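You operate a simulated robot arm through the tools that you are given. There is no shell and no other tool.

You run a simulated robot arm. Do the job below in one go: nothing can be reset, and whatever is moved stays where it is left.

TASK
Form both edge pads and lay them on the flat carton.
Fine: one stroke each, none on the empty nest; one pad is in the nest already.

It is judged by the outcome, as a careful person would: the job done as asked, and still so three seconds after it is handed in. It fails if anything else is knocked over, pushed out of place, dropped, spilled or broken.

THE ROBOT
A 7-joint arm with a two-finger parallel gripper, fixed in place. Base frame: the origin is on the floor under the middle of its stand, x ahead of it, y to its left, z up. Units: m, degrees, N and s.
It reaches about 0.964 m from its shoulder. Its first joint turns from -166.0 to 166.0 degrees. Payload 1.57 kg.
The tool frame sits at the grasp point between the pads (the TCP): z along the fingers, y along the line on which they close. The tips reach 0.03 m beyond it. The gripper opens to 0.11 m. The fingers are 0.024 m wide and 0.012 m thick; the gripper's body (0.048 by 0.112 m) begins 0.078 m behind the TCP.
Orientation is that of the tool frame in the base frame, as a unit quaternion [x, y, z, w]. With the fingers straight down and closing along the base's y, the tool's x points along the base's -x, its y along +y and its z along -z.

THE INTERFACE
- The arm moves only by the tool play_rows. Its argument "motion" is one flat list of numbers, 7 for each row, row after row: the shift along the tool's x, y, z in cm, then the turn, a rotation vector about the tool's x, y, z in rad, then the finger opening in cm, from 0 to 11. In form: [tx, ty, tz, ax, ay, az, jaw, tx, ty, tz, ax, ay, az, jaw, ...]. A call has 1 to 20 rows; each row is the pose to reach, as a shift and turn from the pose commanded when the call began, along the tool's axes at that moment. A row lasts 0.2 s, in which the tool goes at most 0.05 m and 8.6 degrees; a call with a longer step from one row to the next is refused whole, and so is a gripper value outside its range. A pose out of reach is approached as far as the arm can. The call stops where the force on the tool passes 80 N (or 10 N more than at its start, if that is more) or the arm is blocked; 0.2 s more then pass. Each finger travels about 0.108 m/s and halts on what it meets, pressing with about 31 N; the grip force reading is that of the motor and also rises with nothing between the fingers. The clock runs only during rows and for 0.2 s after the last one: add rows that repeat a pose to give the fingers time. It gives the time, the measured TCP pose, the force on the tool (base axes), the opening and the grip force at its end, in the units of the frame above (readings bear some noise), with the torque about the TCP (base axes, N m) and any sound that the robot's microphone picked up, and new pictures: "views" is both (left out), scene, wrist or none.
- Cameras (640 x 400 px; columns grow to the right, rows downward): "scene" is fixed at [0.0494, 0.6487, 1.3882]; the picture's right is [-0.47, -0.88, 0.00], its down [-0.40, 0.21, -0.89] and it looks along [0.78, -0.42, -0.46] (base axes); focal length 318 px, centre (320, 200). "wrist" rides on the gripper at [0.07, 0.016, -0.141] in the tool frame; the picture's right is [-0.23, 0.97, 0.00], its down [-0.85, -0.20, -0.48] and it looks along [-0.47, -0.11, 0.88] (tool axes); focal length 222 px, centre (320, 200). There is no depth. A picture from a camera that has moved, and an enlarged one, comes with that camera's place and axes in the base frame and with its lens.
- lift_body(by): slides the trunk up (or, below 0, down) by that many m; the arm rides with it, the base frame stays. It gives what a move gives, with no picture.
- zoom(camera, box): a new picture of the part [left, top, right, bottom] of that camera's present view, enlarged. The clock stands still meanwhile.
- finish_job(): hands the job in; it is judged then, once.

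Places have to be worked out from the pictures, the camera data and where the tool is seen. Open the gripper and draw the arm clear of the work before you hand the job in, unless the task says otherwise.

The tools are called after "Request:" as a command line: name --argument value ..., lists and objects as JSON in quotes. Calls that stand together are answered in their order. play_rows: Moves the arm, as the interface text tells. Its arguments: {"type":"object","properties":{"motion":{"type":"array"},"views":{"type":"string","enum":["both","scene","wrist","none"]}},"required":["motion"]} The other tools are called the same way: lift_body (by) moves the trunk up or down; zoom (camera, box) takes an enlarged picture of a part of a camera's view; finish_job () hands the job in.

At the start:

```text
t: 0.0
ee_pos: [0.689, 0.0892, 1.1893]
orientation: [0.0, 1.0, -0.001, 0.001]
wrist_force: [0.5, -0.1, -0.3]
wrist_torque: [-0.01, -0.02, -0.02]
opening: 0.11
gripper_force: 0.0
trunk travel left (down, up): [-0.45, 0.16]
```

scene: 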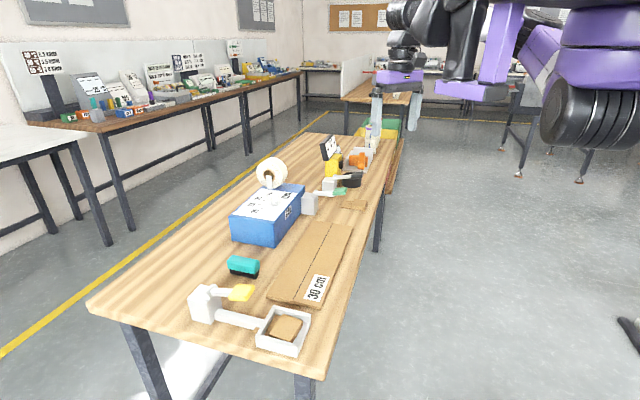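
wrist: 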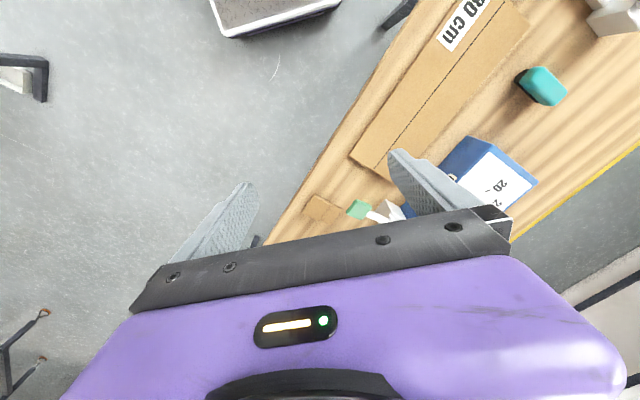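

I'll look closely at the scene first: the table has a blue box, a brown flat carton, two white devices with coloured levers, and pads.

Request:
zoom --camera "scene" --box '[160, 240, 360, 365]'

Request:
zoom --camera "scene" --box '[240, 110, 420, 225]'

Request:
zoom --camera "wrist" --box '[260, 0, 640, 240]'

```text
3.20 times, centred on (260, 302) of scene
camera zoom: at [0.0494, 0.6487, 1.3882], right [-0.47, -0.88, 0.0], down [-0.4, 0.21, -0.89], along [0.78, -0.42, -0.46], focal length 1017 px, centre (512, -128)
```

zoom: 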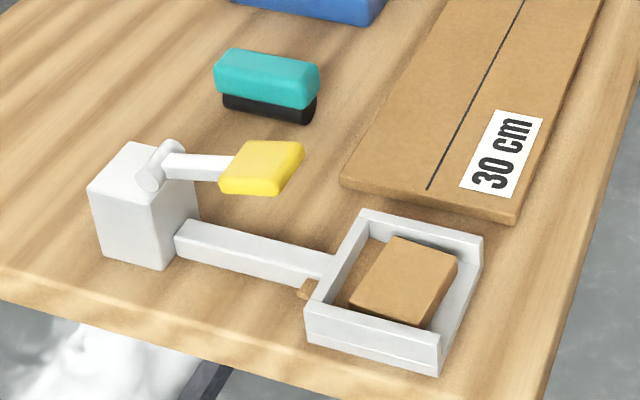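

```text
3.48 times, centred on (330, 168) of scene
camera zoom: at [0.0494, 0.6487, 1.3882], right [-0.47, -0.88, 0.0], down [-0.4, 0.21, -0.89], along [0.78, -0.42, -0.46], focal length 1105 px, centre (285, 313)
```

zoom: 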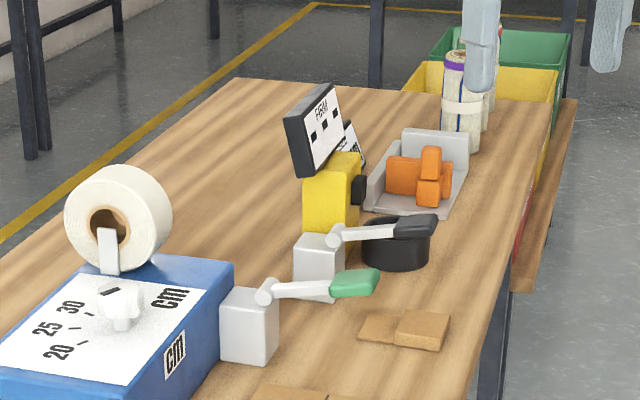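

```text
1.67 times, centred on (450, 120) of wrist
camera zoom: at [0.619, 0.1054, 1.3308], right [0.23, 0.97, 0.0], down [0.85, -0.2, 0.48], along [0.47, -0.11, -0.88], focal length 370 px, centre (103, 333)
```

zoom: 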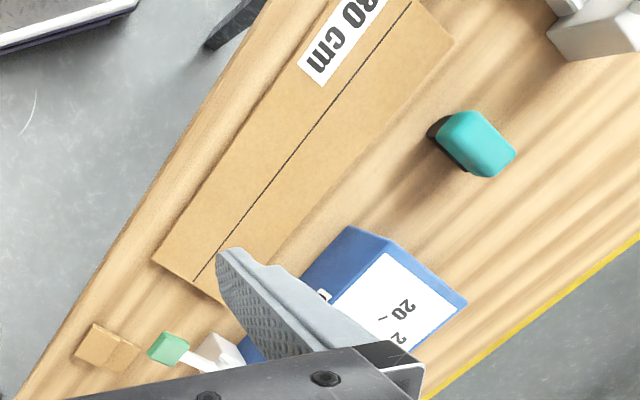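

I'll zoom in further on the nest, the second pad candidate, and the black lever device.

Request:
zoom --camera "scene" --box '[245, 295, 325, 360]'

Request:
zoom --camera "scene" --box '[300, 165, 380, 215]'

Request:
zoom --camera "scene" --box '[180, 275, 270, 330]'

Request:
zoom --camera "scene" --box '[310, 120, 400, 180]'

Request:
zoom --camera "wrist" --box '[290, 170, 420, 240]'

```text
6.15 times, centred on (285, 328) of scene
camera zoom: at [0.0494, 0.6487, 1.3882], right [-0.47, -0.88, 0.0], down [-0.4, 0.21, -0.89], along [0.78, -0.42, -0.46], focal length 1955 px, centre (535, -585)
```

zoom: 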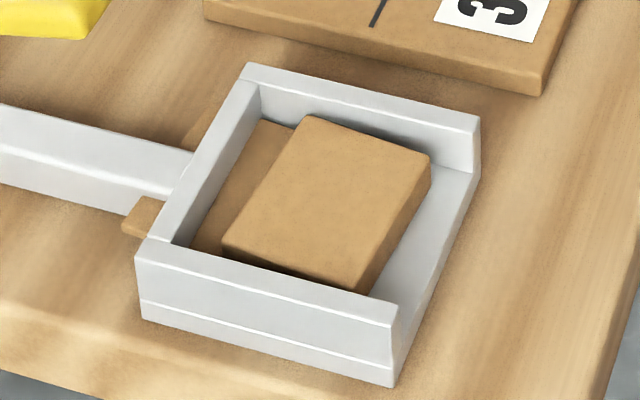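

```text
8.00 times, centred on (340, 190) of scene
camera zoom: at [0.0494, 0.6487, 1.3882], right [-0.47, -0.88, 0.0], down [-0.4, 0.21, -0.89], along [0.78, -0.42, -0.46], focal length 2542 px, centre (160, 280)
```

zoom: 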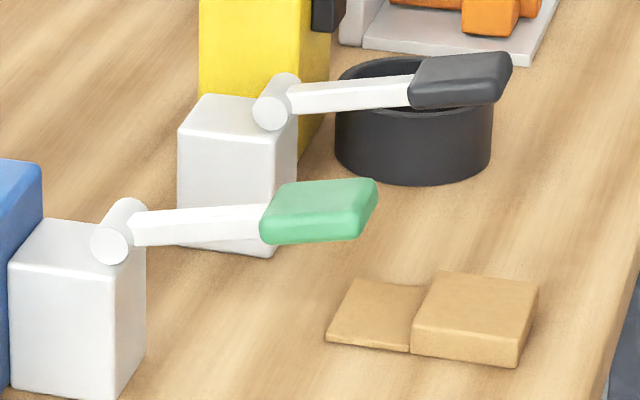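

```text
7.11 times, centred on (225, 302) of scene
camera zoom: at [0.0494, 0.6487, 1.3882], right [-0.47, -0.88, 0.0], down [-0.4, 0.21, -0.89], along [0.78, -0.42, -0.46], focal length 2259 px, centre (996, -529)
```

zoom: 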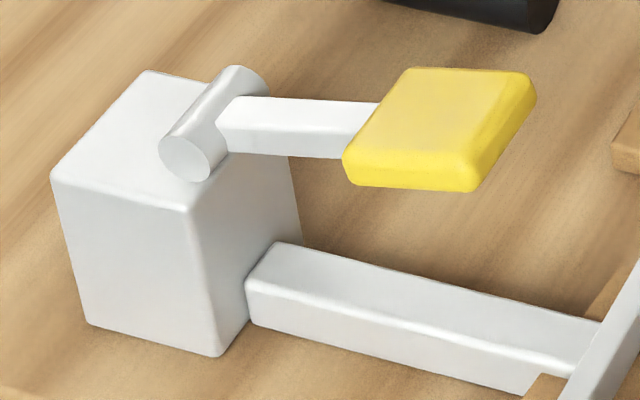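

```text
6.67 times, centred on (355, 150) of scene
camera zoom: at [0.0494, 0.6487, 1.3882], right [-0.47, -0.88, 0.0], down [-0.4, 0.21, -0.89], along [0.78, -0.42, -0.46], focal length 2118 px, centre (87, 533)
```

zoom: 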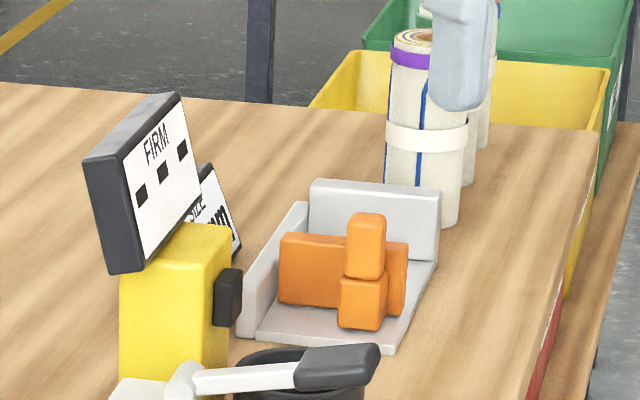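

```text
4.92 times, centred on (355, 205) of wrist
camera zoom: at [0.619, 0.1054, 1.3308], right [0.23, 0.97, 0.0], down [0.85, -0.2, 0.48], along [0.47, -0.11, -0.88], focal length 1094 px, centre (148, 175)
```

zoom: 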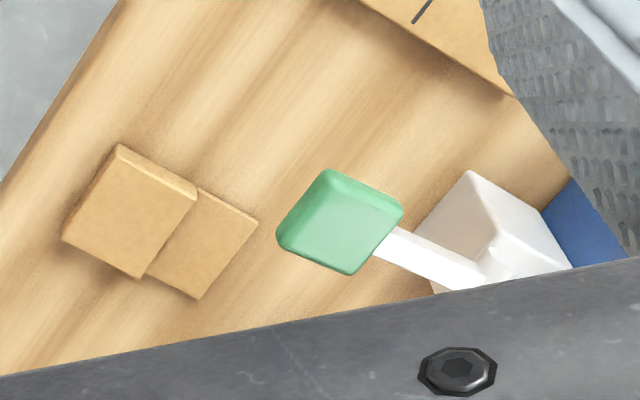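

The pads are thick blocks with a thin flap; one sits in the white nest of the yellow-lever device, the other lies near the green lever. I move above the nest (est. about x 0.57, y 0.46) to see it from above.

Request:
play_rows --motion '[0.6, 4.1, 0.6, 0, 0, 0, 11, 1.2, 8.2, 1.2, 0, 0, 0, 11, 1.9, 12.4, 1.9, 0, 0, 0, 11, 2.5, 16.5, 2.5, 0, 0, 0, 11, 3.1, 20.6, 3.1, 0, 0, 0, 11, 3.7, 24.8, 3.7, 0, 0, 0, 11, 4.3, 28.9, 4.3, 0, 0, 0, 11, 5, 33, 5, 0, 0, 0, 11, 5, 33, 5, 0, 0, 0, 11]' --views "both"

```text
t: 2.0
ee_pos: [0.6373, 0.4196, 1.1402]
orientation: [0.0, 1.0, 0.0, 0.0]
wrist_force: [0.0, 0.5, 0.1]
wrist_torque: [0.02, -0.03, 0.01]
opening: 0.1102
gripper_force: 0.1
trunk travel left (down, up): [-0.45, 0.16]
camera wrist: at [0.5674, 0.4364, 1.2817], right [0.23, 0.97, 0.0], down [0.85, -0.2, 0.48], along [0.47, -0.11, -0.88], focal length 222 px, centre (320, 200)
```

scene: 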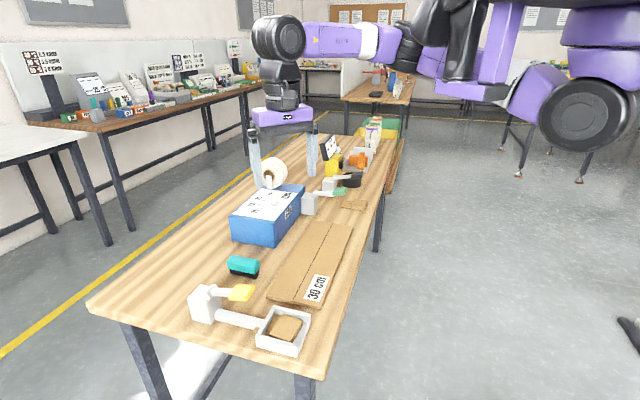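
wrist: 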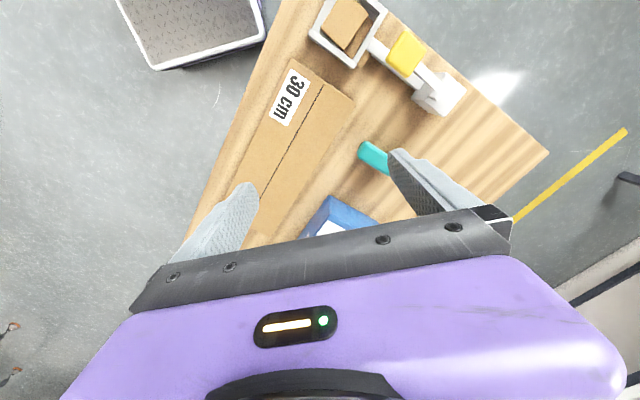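

The nest triangulates to about (0.50, 0.495, 0.83). I move the camera lower and back over it for a closer view of nest, lever and carton.

Request:
play_rows --motion '[2.5, 1, 2.5, 0, 0, 0, 11, 5, 2, 5, 0, 0, 0, 11, 7.5, 3, 8, 0, 0, 0, 11, 10, 4, 11, 0, 0, 0, 11, 12.7, 4.5, 13, 0, 0, 0, 11, 12.7, 4.5, 13, 0, 0, 0, 11]' --views "wrist"

Request:
zoom --camera "wrist" --box '[220, 20, 480, 190]'

```text
t: 3.4
ee_pos: [0.5103, 0.4642, 1.0098]
orientation: [-0.001, 1.0, 0.0, 0.0]
wrist_force: [-0.4, 0.6, -0.2]
wrist_torque: [0.02, -0.05, 0.0]
opening: 0.11
gripper_force: 0.1
trunk travel left (down, up): [-0.45, 0.16]
camera wrist: at [0.4415, 0.481, 1.1513], right [0.23, 0.97, 0.0], down [0.85, -0.2, 0.48], along [0.47, -0.11, -0.88], focal length 222 px, centre (320, 200)
```

wrist: 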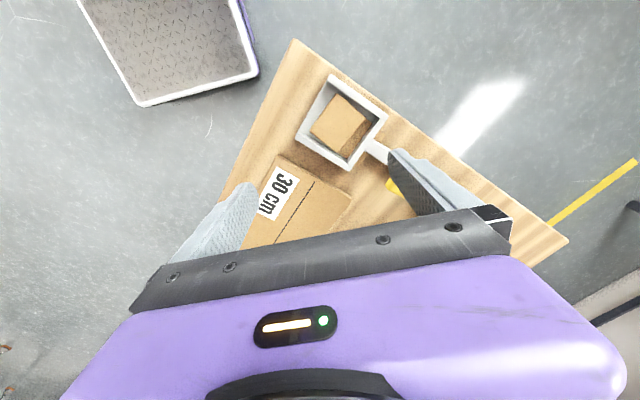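

```text
2.35 times, centred on (350, 105) of wrist
camera zoom: at [0.4415, 0.481, 1.1513], right [0.23, 0.97, 0.0], down [0.85, -0.2, 0.48], along [0.47, -0.11, -0.88], focal length 523 px, centre (249, 424)
```

zoom: 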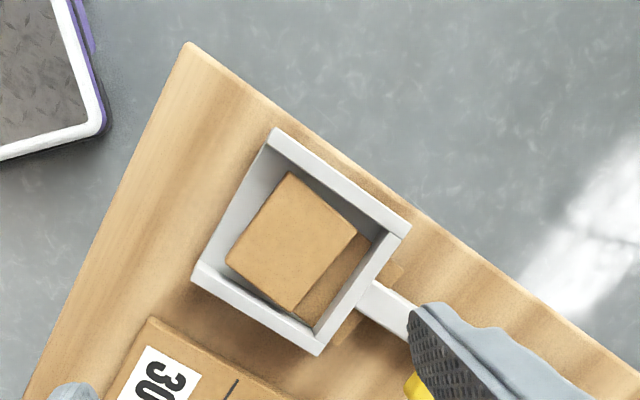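

The nest is rotated about 45°, open toward (-x,-y), with the flap passing under the wall toward the lever block. I turn the gripper 45° to line up with the nest and get a view of the lever device.

Request:
play_rows --motion '[-0.5, 0.6, 0, 0, 0, 0.131, 11, -1, 1.2, 0, 0, 0, 0.262, 11, -1.5, 1.8, 0, 0, 0, 0.393, 11, -2, 2.4, 0, 0, 0, 0.524, 11, -2.5, 3, 0, 0, 0, 0.655, 11, -3, 3.6, 0, 0, 0, 0.785, 11, -3, 3.6, 0, 0, 0, 0.785, 11]' --views "wrist"

Request:
zoom --camera "wrist" --box '[220, 40, 460, 190]'

```text
t: 5.0
ee_pos: [0.5404, 0.4996, 1.0087]
orientation: [0.383, 0.924, 0.0, 0.001]
wrist_force: [-0.1, 0.2, 0.4]
wrist_torque: [0.0, -0.02, -0.01]
opening: 0.1101
gripper_force: 0.1
trunk travel left (down, up): [-0.45, 0.16]
camera wrist: at [0.5036, 0.5613, 1.1508], right [0.85, 0.53, 0.0], down [0.46, -0.75, 0.48], along [0.25, -0.41, -0.88], focal length 222 px, centre (320, 200)
```

wrist: 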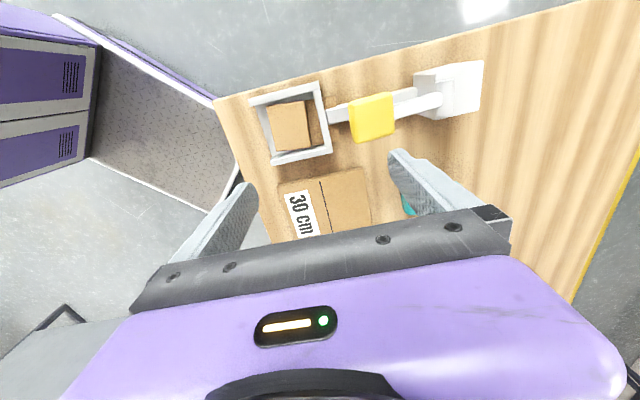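

```text
2.67 times, centred on (340, 115) of wrist
camera zoom: at [0.5036, 0.5613, 1.1508], right [0.85, 0.53, 0.0], down [0.46, -0.75, 0.48], along [0.25, -0.41, -0.88], focal length 592 px, centre (267, 427)
```

zoom: 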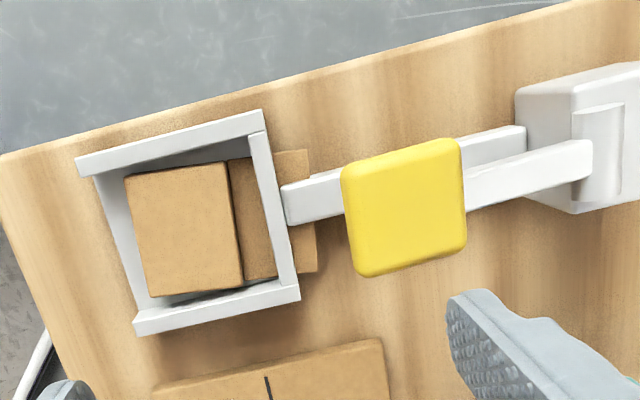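

The handle is on the nest axis, at about base (0.563, 0.559, 0.92), with its pivot further out near the white block. I close the gripper and bring the tips above the handle to check alignment.

Request:
play_rows --motion '[0.6, 1.3, 0, 0, 0, 0, 6, 1.3, 2.7, 0, 0, 0, 0, 0, 2, 4, 0, 0, 0, 0, 0, 2.6, 5.4, 0, 0, 0, 0, 0, 2.6, 5.4, 1, 0, 0, 0, 0, 2.6, 5.4, 2.5, 0, 0, 0, 0, 2.6, 5.4, 2.5, 0, 0, 0, 0]' --views "both"

Request:
zoom --camera "scene" --box '[170, 230, 310, 340]'

Request:
zoom --camera "wrist" --box '[180, 40, 460, 230]'

```text
t: 6.6
ee_pos: [0.5622, 0.5578, 0.9838]
orientation: [0.382, 0.924, 0.001, -0.001]
wrist_force: [-0.1, -0.2, -0.7]
wrist_torque: [-0.02, 0.0, 0.02]
opening: 0.0
gripper_force: 21.2
trunk travel left (down, up): [-0.45, 0.16]
camera wrist: at [0.5239, 0.6183, 1.1262], right [0.85, 0.53, 0.0], down [0.46, -0.75, 0.48], along [0.25, -0.41, -0.88], focal length 222 px, centre (320, 200)
```

scene: 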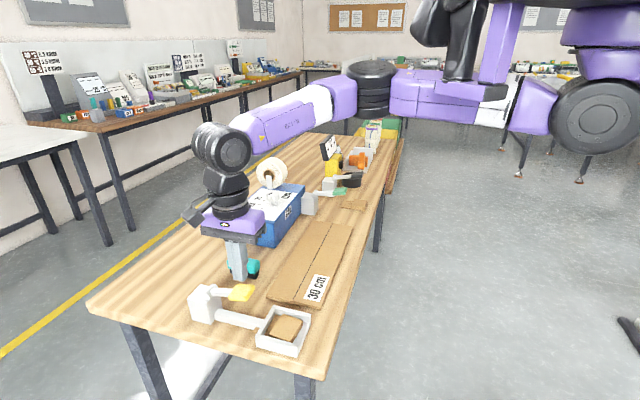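
wrist: 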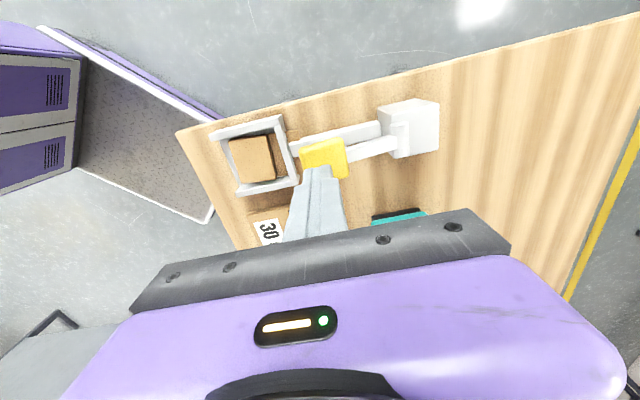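

```text
3.64 times, centred on (240, 285) of scene
camera zoom: at [0.0494, 0.6487, 1.3882], right [-0.47, -0.88, 0.0], down [-0.4, 0.21, -0.89], along [0.78, -0.42, -0.46], focal length 1155 px, centre (611, -109)
```

zoom: 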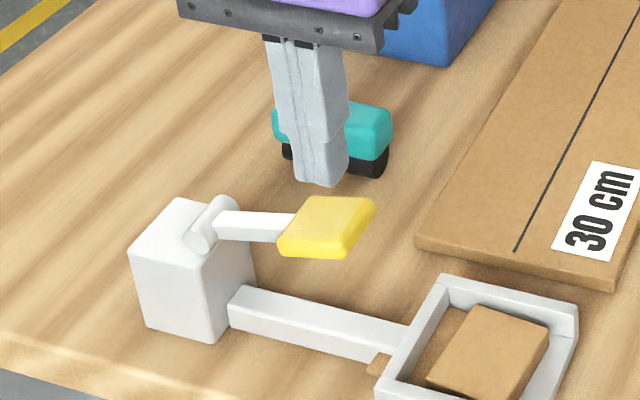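

```text
2.11 times, centred on (320, 135) of wrist
camera zoom: at [0.5239, 0.6183, 1.1262], right [0.85, 0.53, 0.0], down [0.46, -0.75, 0.48], along [0.25, -0.41, -0.88], focal length 468 px, centre (320, 337)
```

zoom: 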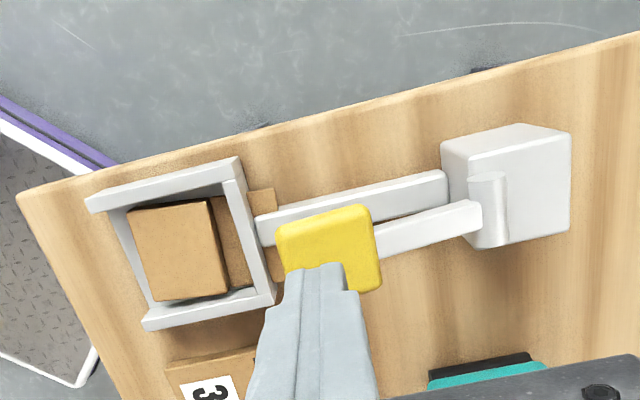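

The tips are centred over the handle, whose top I judge to be about 3 cm below them. I start pressing straight down slowly and read the force.

Request:
play_rows --motion '[0, 0, 1, 0, 0, 0, 0, 0, 0, 2, 0, 0, 0, 0, 0, 0, 2.6, 0, 0, 0, 0, 0, 0, 3.0, 0, 0, 0, 0, 0, 0, 3.4, 0, 0, 0, 0, 0, 0, 3.8, 0, 0, 0, 0, 0, 0, 4.2, 0, 0, 0, 0]' --views "scene"

Request:
zoom --camera "scene" --box '[170, 230, 310, 340]'

```text
t: 8.2
ee_pos: [0.5603, 0.556, 0.9432]
orientation: [0.382, 0.924, 0.0, 0.0]
wrist_force: [-1.6, -3.0, 4.9]
wrist_torque: [-0.1, 0.07, -0.01]
opening: 0.0
gripper_force: 21.3
trunk travel left (down, up): [-0.45, 0.16]
```

scene: 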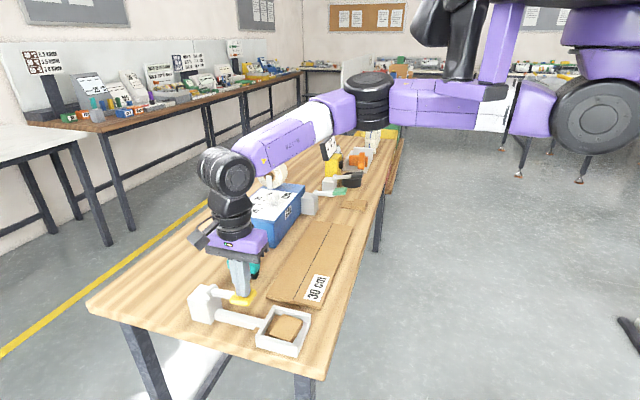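

```text
3.64 times, centred on (240, 285) of scene
camera zoom: at [0.0494, 0.6487, 1.3882], right [-0.47, -0.88, 0.0], down [-0.4, 0.21, -0.89], along [0.78, -0.42, -0.46], focal length 1155 px, centre (611, -109)
```

zoom: 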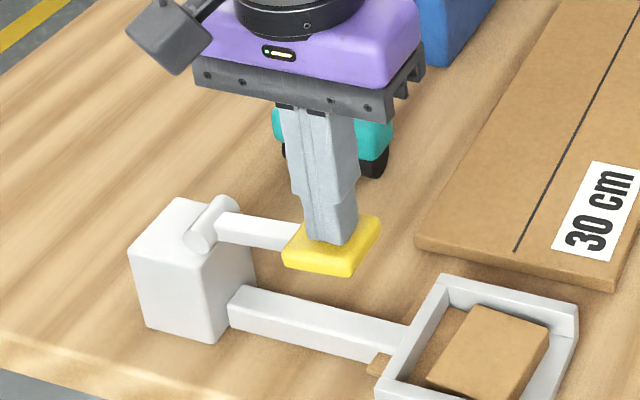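

The handle has gone down about 1 cm with a light 5 N. I keep pressing in the same smooth direction toward the end of the stroke.

Request:
play_rows --motion '[0, 0, 0.3, 0, 0, 0, 0, 0, 0, 0.6, 0, 0, 0, 0, 0, 0, 0.9, 0, 0, 0, 0, 0, 0, 1.2, 0, 0, 0, 0, 0, 0, 1.5, 0, 0, 0, 0]' --views "scene"

Request:
zoom --camera "scene" --box '[170, 230, 310, 340]'

```text
t: 9.4
ee_pos: [0.5607, 0.5558, 0.9284]
orientation: [0.383, 0.924, 0.0, -0.001]
wrist_force: [-7.2, -4.8, 7.9]
wrist_torque: [-0.1, 0.16, 0.01]
opening: 0.0
gripper_force: 21.3
trunk travel left (down, up): [-0.45, 0.16]
```

scene: 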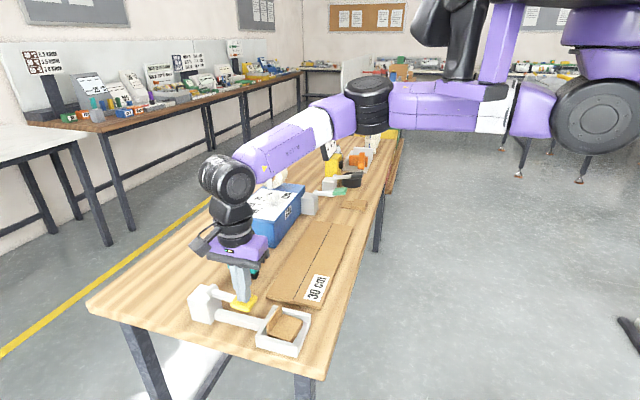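

```text
3.64 times, centred on (240, 285) of scene
camera zoom: at [0.0494, 0.6487, 1.3882], right [-0.47, -0.88, 0.0], down [-0.4, 0.21, -0.89], along [0.78, -0.42, -0.46], focal length 1155 px, centre (611, -109)
```

zoom: 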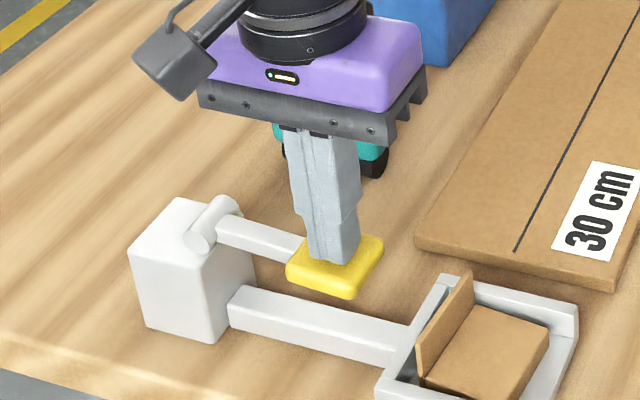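

The flap has folded upright against the pad block. I check the flap's angle closely before deciding whether the stroke is complete.

Request:
zoom --camera "scene" --box '[240, 285, 320, 360]'

Request:
zoom --camera "wrist" --box '[180, 40, 460, 230]'

```text
5.33 times, centred on (280, 322) of scene
camera zoom: at [0.0494, 0.6487, 1.3882], right [-0.47, -0.88, 0.0], down [-0.4, 0.21, -0.89], along [0.78, -0.42, -0.46], focal length 1694 px, centre (533, -453)
```

zoom: 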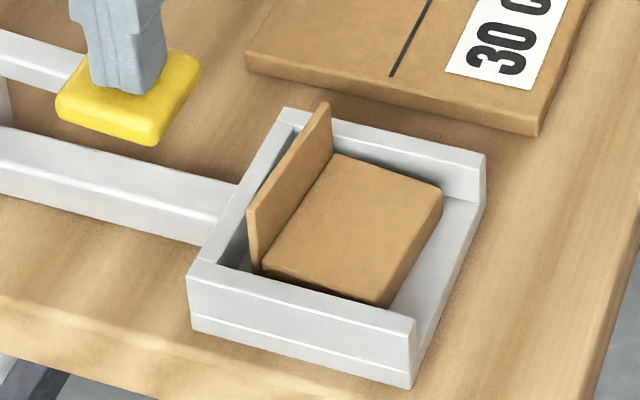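

```text
2.11 times, centred on (320, 135) of wrist
camera zoom: at [0.5234, 0.6173, 1.0697], right [0.85, 0.53, 0.0], down [0.46, -0.75, 0.48], along [0.25, -0.41, -0.88], focal length 468 px, centre (320, 337)
```

zoom: 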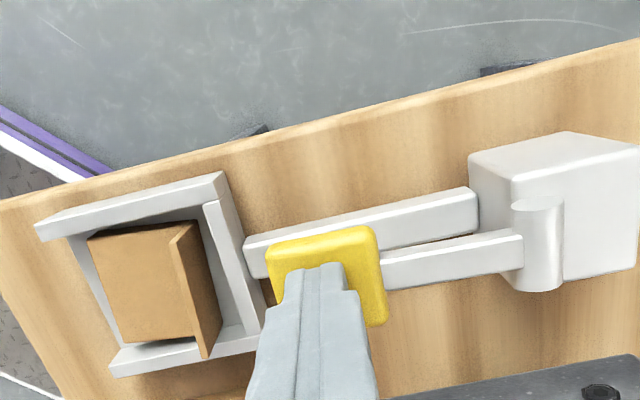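

The flap stands at 90° and the pad is formed, so I release the lever by lifting straight up.

Request:
play_rows --motion '[0, 0, -0.6, 0, 0, 0, 0, 0, 0, -1.2, 0, 0, 0, 0, 0, 0, -1.8, 0, 0, 0, 0, 0, 0, -2.6, 0, 0, 0, 0, 0, 0, -4, 0, 0, 0, 0, 0, 0, -6, 0, 0, 0, 0, 0, 0, -8, 0, 0, 0, 0]' --views "both"

Request:
zoom --camera "scene" --box '[180, 260, 320, 360]'

```text
t: 11.0
ee_pos: [0.562, 0.5572, 1.0069]
orientation: [0.382, 0.924, 0.0, 0.001]
wrist_force: [0.6, 0.1, 0.3]
wrist_torque: [-0.01, 0.03, -0.01]
opening: 0.0001
gripper_force: 21.1
trunk travel left (down, up): [-0.45, 0.16]
camera wrist: at [0.5241, 0.6178, 1.1484], right [0.85, 0.53, 0.0], down [0.46, -0.75, 0.48], along [0.25, -0.41, -0.88], focal length 222 px, centre (320, 200)
```

scene: 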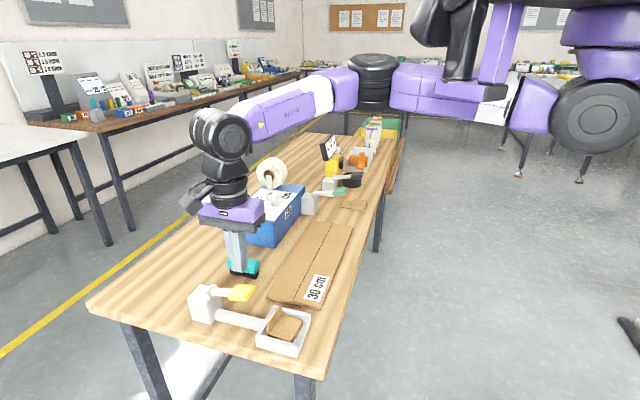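
wrist: 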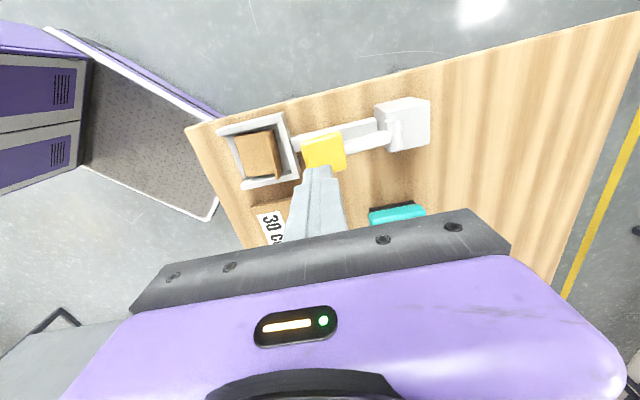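

```text
4.00 times, centred on (250, 310) of scene
camera zoom: at [0.0494, 0.6487, 1.3882], right [-0.47, -0.88, 0.0], down [-0.4, 0.21, -0.89], along [0.78, -0.42, -0.46], focal length 1271 px, centre (600, -240)
```

zoom: 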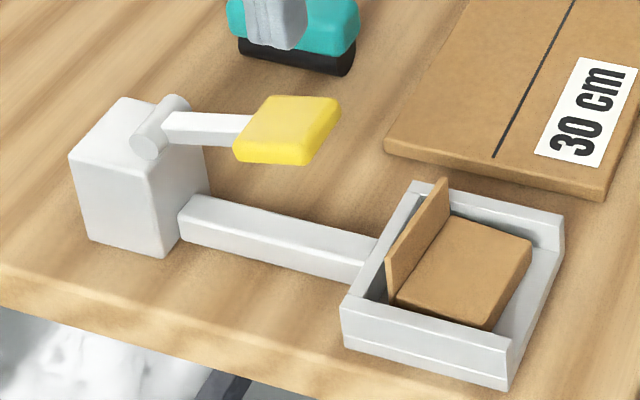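

The lever sprang back and the flap stays up. I open the gripper and move above the nest to line up a grip on the formed pad.

Request:
play_rows --motion '[0, -2, 0, 0, 0, 0, 2, 0, -4, 0, 0, 0, 0, 4, 0, -6, 0, 0, 0, 0, 7, -0.2, -8, 0, 0, 0, 0, 9, -0.3, -9.1, 0, 0, 0, 0, 11, -0.3, -9.1, 2, 0, 0, 0, 11, -0.3, -9.1, 3, 0, 0, 0, 11, -0.3, -9.1, 3, 0, 0, 0, 11]' --views "both"

Request:
zoom --camera "wrist" --box '[220, 70, 420, 210]'

Request:
zoom --camera "scene" --box '[220, 260, 340, 360]'

```text
t: 12.8
ee_pos: [0.5002, 0.4914, 0.977]
orientation: [0.383, 0.924, -0.001, 0.0]
wrist_force: [0.2, 0.7, 0.7]
wrist_torque: [-0.02, -0.03, 0.01]
opening: 0.1101
gripper_force: 0.1
trunk travel left (down, up): [-0.45, 0.16]
camera wrist: at [0.4624, 0.5518, 1.1192], right [0.85, 0.53, 0.0], down [0.46, -0.75, 0.48], along [0.25, -0.41, -0.88], focal length 222 px, centre (320, 200)
```

scene: 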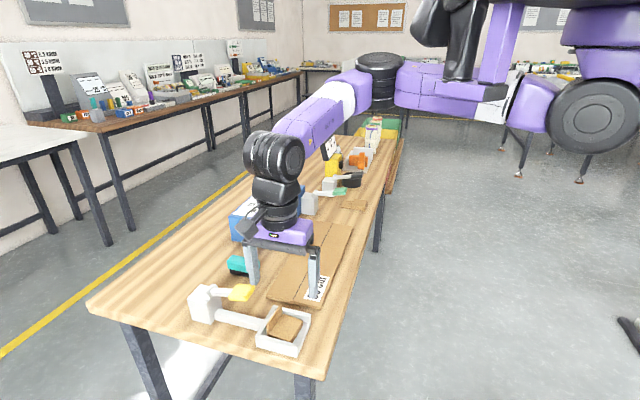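
wrist: 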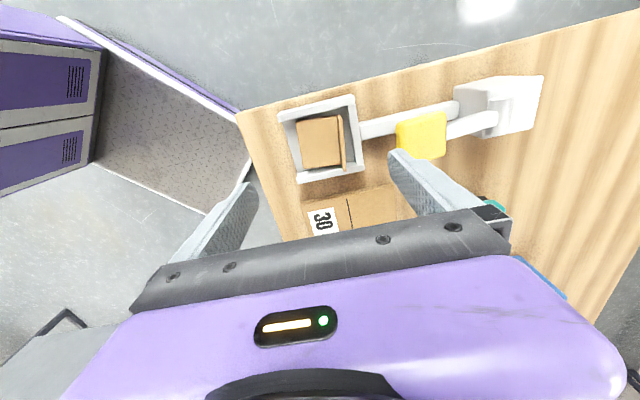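

```text
2.86 times, centred on (320, 140) of wrist
camera zoom: at [0.4624, 0.5518, 1.1192], right [0.85, 0.53, 0.0], down [0.46, -0.75, 0.48], along [0.25, -0.41, -0.88], focal length 635 px, centre (320, 371)
```

zoom: 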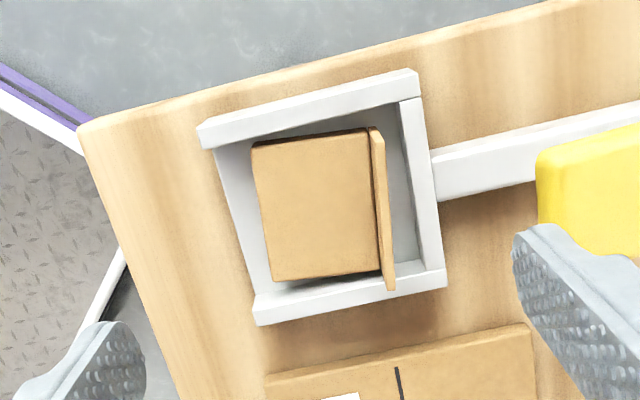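

```text
4.00 times, centred on (280, 310) of scene
camera zoom: at [0.0494, 0.6487, 1.3882], right [-0.47, -0.88, 0.0], down [-0.4, 0.21, -0.89], along [0.78, -0.42, -0.46], focal length 1271 px, centre (480, -240)
```

zoom: 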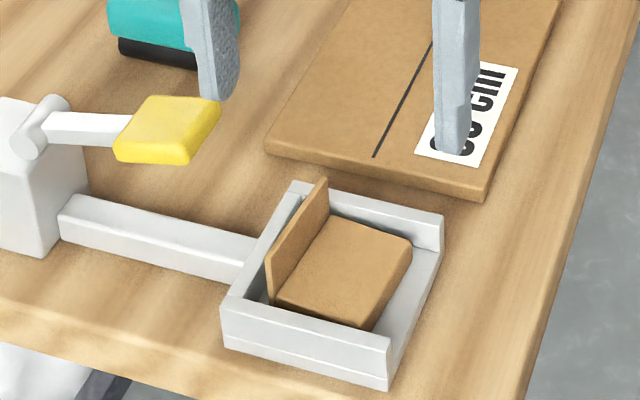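

I need the heights and gaps around the formed pad precisely, so I zoom in on it from both cameras.

Request:
zoom --camera "scene" --box '[250, 295, 320, 362]'

Request:
zoom --camera "wrist" --box '[270, 85, 380, 195]'

```text
5.97 times, centred on (285, 328) of scene
camera zoom: at [0.0494, 0.6487, 1.3882], right [-0.47, -0.88, 0.0], down [-0.4, 0.21, -0.89], along [0.78, -0.42, -0.46], focal length 1897 px, centre (529, -567)
```

zoom: 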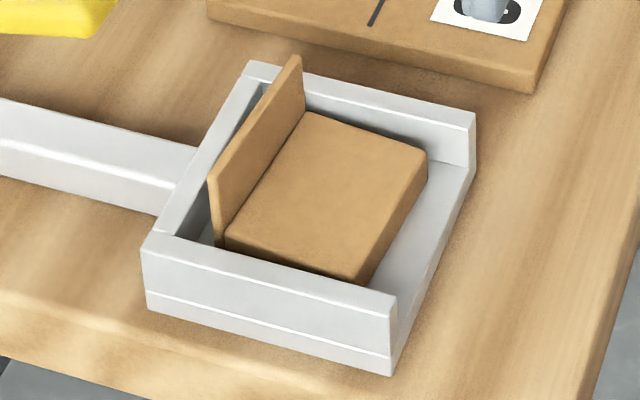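

```text
3.64 times, centred on (325, 140) of wrist
camera zoom: at [0.4624, 0.5518, 1.1192], right [0.85, 0.53, 0.0], down [0.46, -0.75, 0.48], along [0.25, -0.41, -0.88], focal length 808 px, centre (302, 418)
```

zoom: 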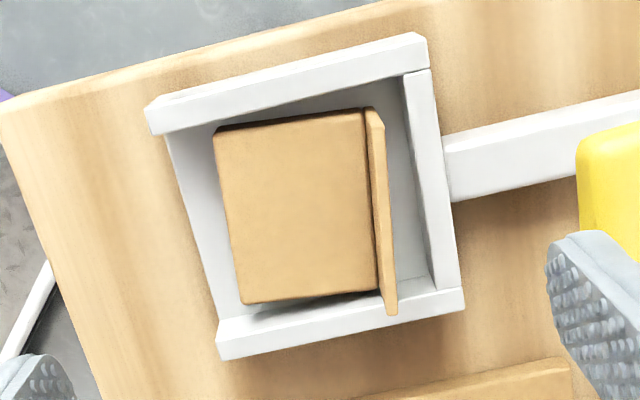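

The gap between the upright flap and the nest's end wall (~12 mm) is too tight for a finger, but the flap stands a bit above the walls. I'll straddle the flap with a small opening, turned about 5° to match it, first stopping just above it to verify.

Request:
play_rows --motion '[0, 1.2, 0, 0, 0, 0.045, 7, 0, 2.5, 0, 0, 0, 0.09, 4, 0, 2.5, 2, 0, 0, 0.09, 3, 0, 2.5, 4, 0, 0, 0.09, 3, 0, 2.5, 6, 0, 0, 0.09, 3, 0, 2.5, 6, 0, 0, 0.09, 3]' --views "both"

Request:
zoom --camera "scene" --box '[220, 270, 330, 360]'

Request:
zoom --camera "wrist" --box '[220, 100, 420, 230]'

```text
t: 14.2
ee_pos: [0.5172, 0.5079, 0.9157]
orientation: [0.425, 0.905, 0.0, 0.0]
wrist_force: [0.1, 0.3, 0.5]
wrist_torque: [-0.02, 0.0, -0.04]
opening: 0.03
gripper_force: 0.1
trunk travel left (down, up): [-0.45, 0.16]
camera wrist: at [0.4851, 0.5719, 1.0579], right [0.89, 0.45, 0.0], down [0.39, -0.78, 0.48], along [0.22, -0.43, -0.88], focal length 222 px, centre (320, 200)
```

scene: 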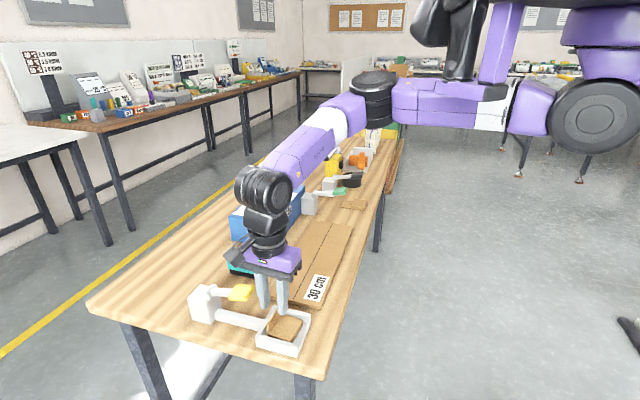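
wrist: 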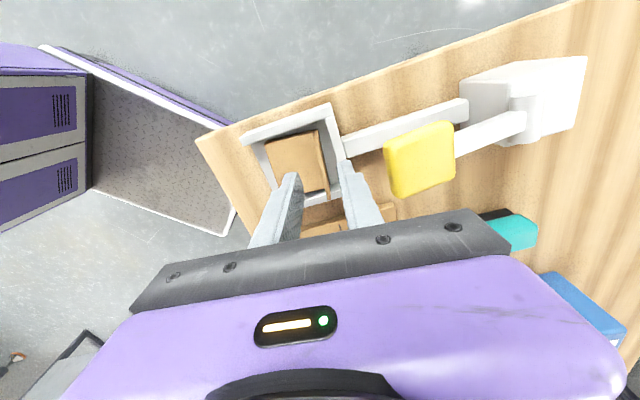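

```text
4.44 times, centred on (275, 315) of scene
camera zoom: at [0.0494, 0.6487, 1.3882], right [-0.47, -0.88, 0.0], down [-0.4, 0.21, -0.89], along [0.78, -0.42, -0.46], focal length 1412 px, centre (520, -311)
```

zoom: 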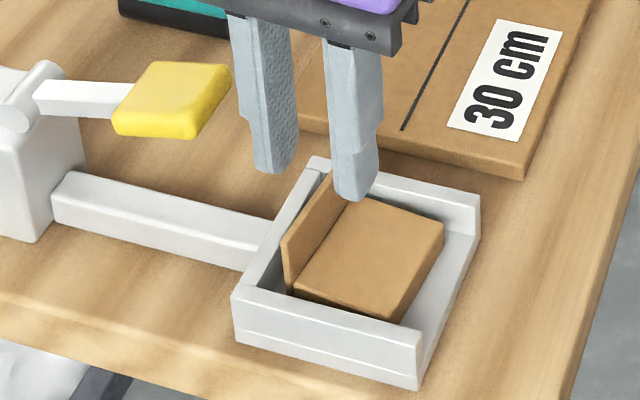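

```text
3.08 times, centred on (320, 165) of wrist
camera zoom: at [0.4851, 0.5719, 1.0579], right [0.89, 0.45, 0.0], down [0.39, -0.78, 0.48], along [0.22, -0.43, -0.88], focal length 684 px, centre (320, 308)
```

zoom: 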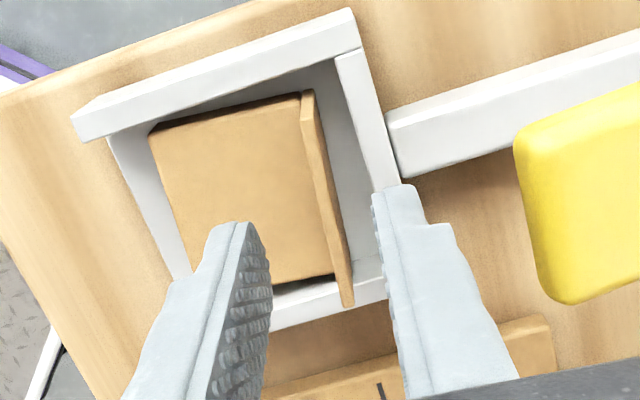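

The fingers straddle the flap; it sits about 2 mm toward the lever side. I correct that, turn slightly more, and lower until the tips are just above the nest walls.

Request:
play_rows --motion '[0, 0.2, 0.5, 0, 0, 0.03, 3, 0, 0.2, 1.2, 0, 0, 0.03, 3, 0, 0.2, 1.8, 0, 0, 0.03, 3, 0, 0.2, 2.3, 0, 0, 0.03, 3, 0, 0.2, 2.3, 0, 0, 0.03, 3]' --views "both"

Request:
zoom --camera "scene" --box '[240, 285, 320, 360]'

Request:
zoom --camera "wrist" --box '[220, 100, 420, 230]'

```text
t: 15.4
ee_pos: [0.5197, 0.5101, 0.8939]
orientation: [0.438, 0.899, 0.0, 0.0]
wrist_force: [0.1, 0.2, -0.4]
wrist_torque: [0.0, 0.01, 0.0]
opening: 0.0302
gripper_force: 0.1
trunk travel left (down, up): [-0.45, 0.16]
camera wrist: at [0.4889, 0.5738, 1.0355], right [0.91, 0.42, 0.0], down [0.37, -0.8, 0.48], along [0.2, -0.43, -0.88], focal length 222 px, centre (320, 200)
```

scene: 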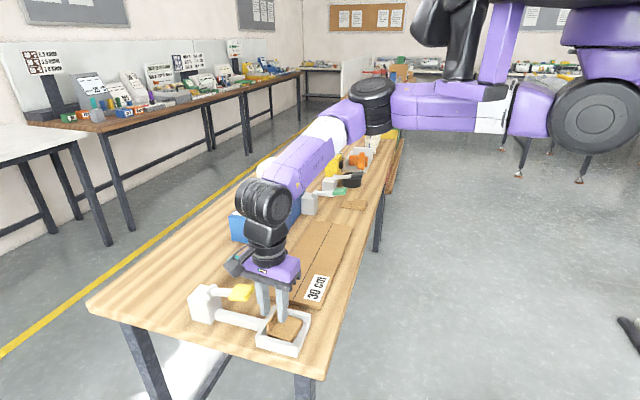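
wrist: 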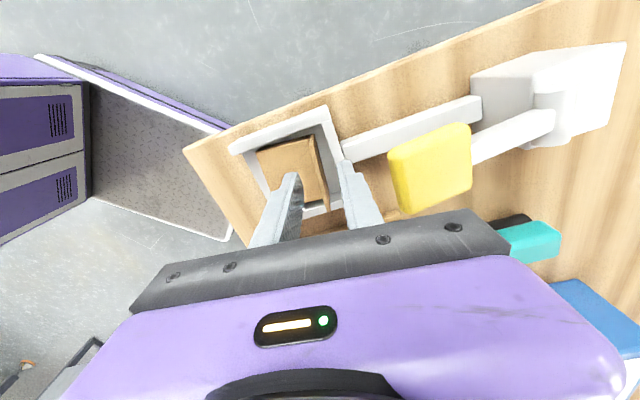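

```text
5.33 times, centred on (280, 322) of scene
camera zoom: at [0.0494, 0.6487, 1.3882], right [-0.47, -0.88, 0.0], down [-0.4, 0.21, -0.89], along [0.78, -0.42, -0.46], focal length 1694 px, centre (533, -453)
```

zoom: 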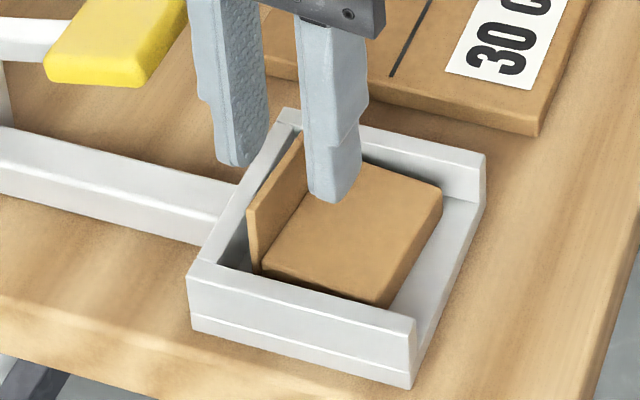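

```text
3.08 times, centred on (320, 165) of wrist
camera zoom: at [0.4889, 0.5738, 1.0355], right [0.91, 0.42, 0.0], down [0.37, -0.8, 0.48], along [0.2, -0.43, -0.88], focal length 684 px, centre (320, 308)
```

zoom: 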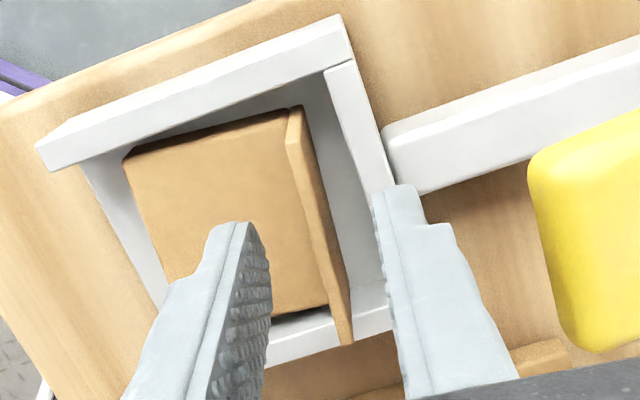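

The flap is now centred between the fingers with the tips about level with its top edge. I lower 4 mm more and close gently on the flap.

Request:
play_rows --motion '[0, 0, 0.2, 0, 0, 0, 3, 0, 0, 0.4, 0, 0, 0, 3, 0, 0, 0.4, 0, 0, 0, 2, 0, 0, 0.4, 0, 0, 0, 1, 0, 0, 0.4, 0, 0, 0, 0, 0, 0, 0.4, 0, 0, 0, 0, 0, 0, 0.4, 0, 0, 0, 0]' --views "both"

Request:
zoom --camera "scene" --box '[240, 285, 320, 360]'

Request:
zoom --camera "wrist" --box '[220, 100, 420, 230]'

```text
t: 17.0
ee_pos: [0.5173, 0.509, 0.8897]
orientation: [0.438, 0.899, 0.0, 0.0]
wrist_force: [0.1, -0.9, -0.2]
wrist_torque: [0.02, 0.04, -0.03]
opening: 0.0
gripper_force: 21.3
trunk travel left (down, up): [-0.45, 0.16]
camera wrist: at [0.4883, 0.5741, 1.0319], right [0.91, 0.42, 0.0], down [0.37, -0.8, 0.48], along [0.2, -0.43, -0.88], focal length 222 px, centre (320, 200)
```

scene: 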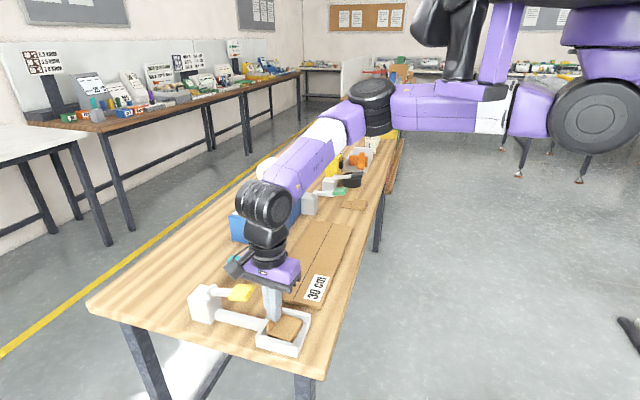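
wrist: 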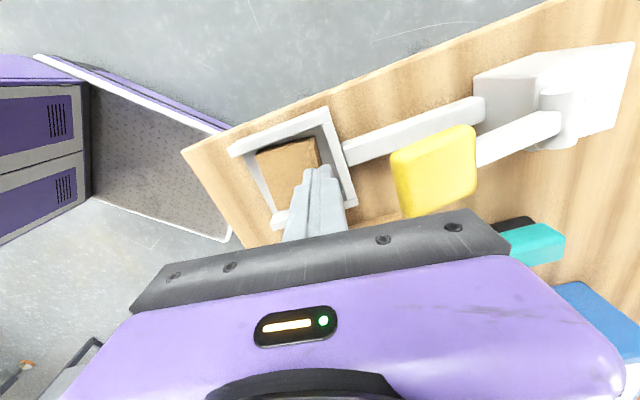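

```text
5.33 times, centred on (280, 322) of scene
camera zoom: at [0.0494, 0.6487, 1.3882], right [-0.47, -0.88, 0.0], down [-0.4, 0.21, -0.89], along [0.78, -0.42, -0.46], focal length 1694 px, centre (533, -453)
```

zoom: 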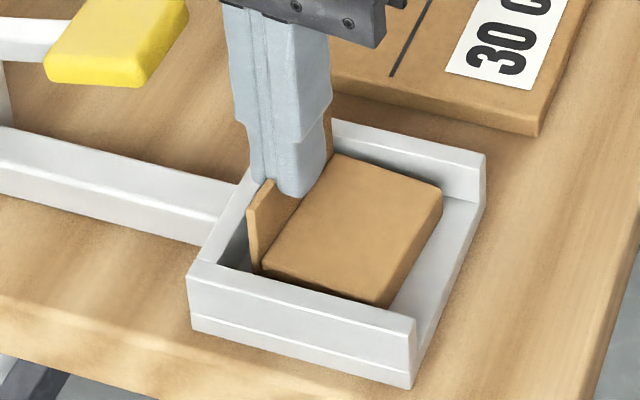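

```text
3.08 times, centred on (320, 165) of wrist
camera zoom: at [0.4883, 0.5741, 1.0319], right [0.91, 0.42, 0.0], down [0.37, -0.8, 0.48], along [0.2, -0.43, -0.88], focal length 684 px, centre (320, 308)
```

zoom: 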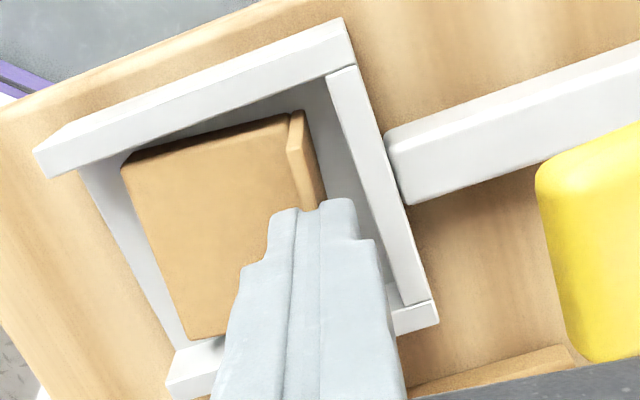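

The fingers closed fully without holding the flap, so it gives no grip. I raise, keep the fingers closed, and go over the middle of the block, planning to drag it slightly out toward the open side by pressing lightly on its top.

Request:
play_rows --motion '[0, 0, -1, 0, 0, 0, 0, 0, 0, -2, 0, 0, 0, 0, 0, -1.3, -2, 0, 0, 0, 0, 0, -2.6, -2, 0, 0, 0, 0, 0, -2.6, -2, 0, 0, 0, 0]' --views "both"

Request:
zoom --camera "scene" --box '[240, 285, 320, 360]'

Request:
zoom --camera "wrist" --box '[220, 80, 440, 230]'

```text
t: 18.2
ee_pos: [0.4983, 0.4935, 0.9104]
orientation: [0.438, 0.899, 0.0, 0.0]
wrist_force: [0.4, 0.3, -0.2]
wrist_torque: [-0.02, 0.02, -0.03]
opening: 0.0
gripper_force: 21.4
trunk travel left (down, up): [-0.45, 0.16]
camera wrist: at [0.4679, 0.5583, 1.0523], right [0.91, 0.42, 0.0], down [0.37, -0.8, 0.48], along [0.2, -0.43, -0.88], focal length 222 px, centre (320, 200)
```

scene: 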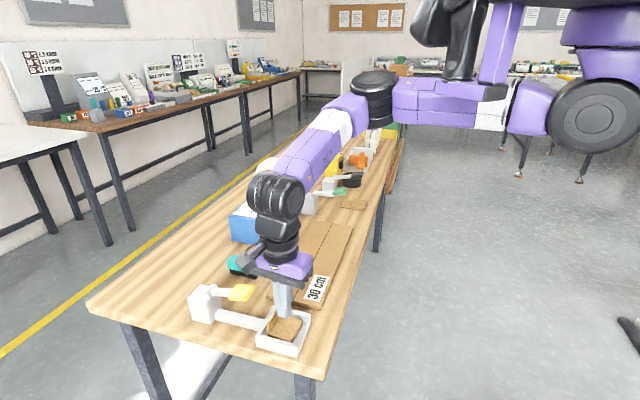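
wrist: 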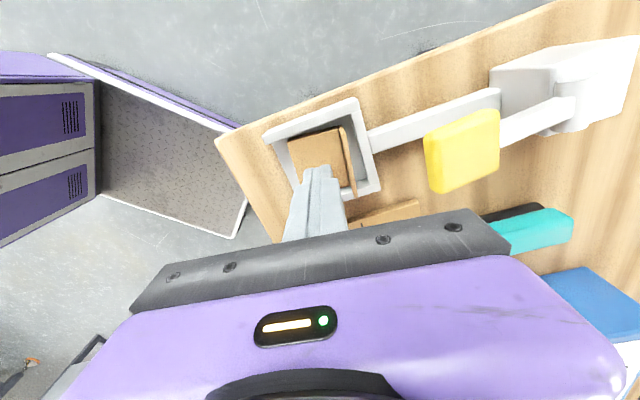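

```text
5.33 times, centred on (280, 322) of scene
camera zoom: at [0.0494, 0.6487, 1.3882], right [-0.47, -0.88, 0.0], down [-0.4, 0.21, -0.89], along [0.78, -0.42, -0.46], focal length 1694 px, centre (533, -453)
```

zoom: 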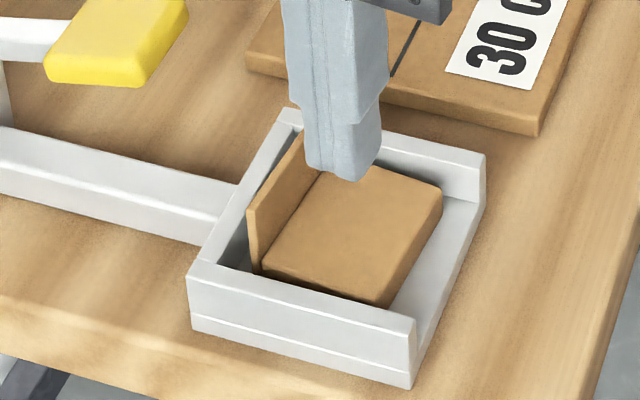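

```text
2.67 times, centred on (330, 155) of wrist
camera zoom: at [0.4679, 0.5583, 1.0523], right [0.91, 0.42, 0.0], down [0.37, -0.8, 0.48], along [0.2, -0.43, -0.88], focal length 592 px, centre (293, 320)
```

zoom: 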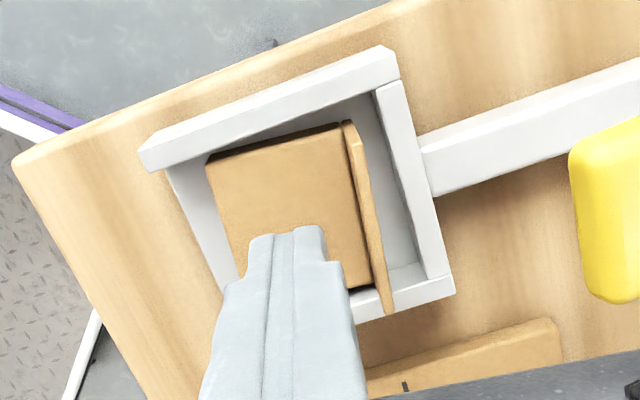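

The pad is undisturbed and the closed tips are over the block's middle. I descend toward its top (about 3 cm below) in small steps, watching the force.

Request:
play_rows --motion '[0, 0, 1.2, 0, 0, 0, 0, 0, 0, 2.2, 0, 0, 0, 0, 0, 0, 2.7, 0, 0, 0, 0, 0, 0, 3.0, 0, 0, 0, 0, 0, 0, 3.2, 0, 0, 0, 0]' --views "none"

```text
t: 19.4
ee_pos: [0.497, 0.4936, 0.8776]
orientation: [0.438, 0.899, -0.001, 0.0]
wrist_force: [0.5, -0.1, 0.2]
wrist_torque: [0.03, -0.02, 0.0]
opening: 0.0
gripper_force: 21.1
trunk travel left (down, up): [-0.45, 0.16]
```

Tips are at about z 0.848 with no contact yet; I continue down millimetre by millimetre.

Request:
play_rows --motion '[0, 0, 0.1, 0, 0, 0, 0, 0, 0, 0.2, 0, 0, 0, 0, 0, 0, 0.3, 0, 0, 0, 0]' --views "none"

```text
t: 20.2
ee_pos: [0.4986, 0.4934, 0.8764]
orientation: [0.438, 0.899, 0.0, 0.0]
wrist_force: [0.0, -2.8, 7.9]
wrist_torque: [-0.07, 0.03, -0.01]
opening: 0.0001
gripper_force: 21.8
trunk travel left (down, up): [-0.45, 0.16]
```

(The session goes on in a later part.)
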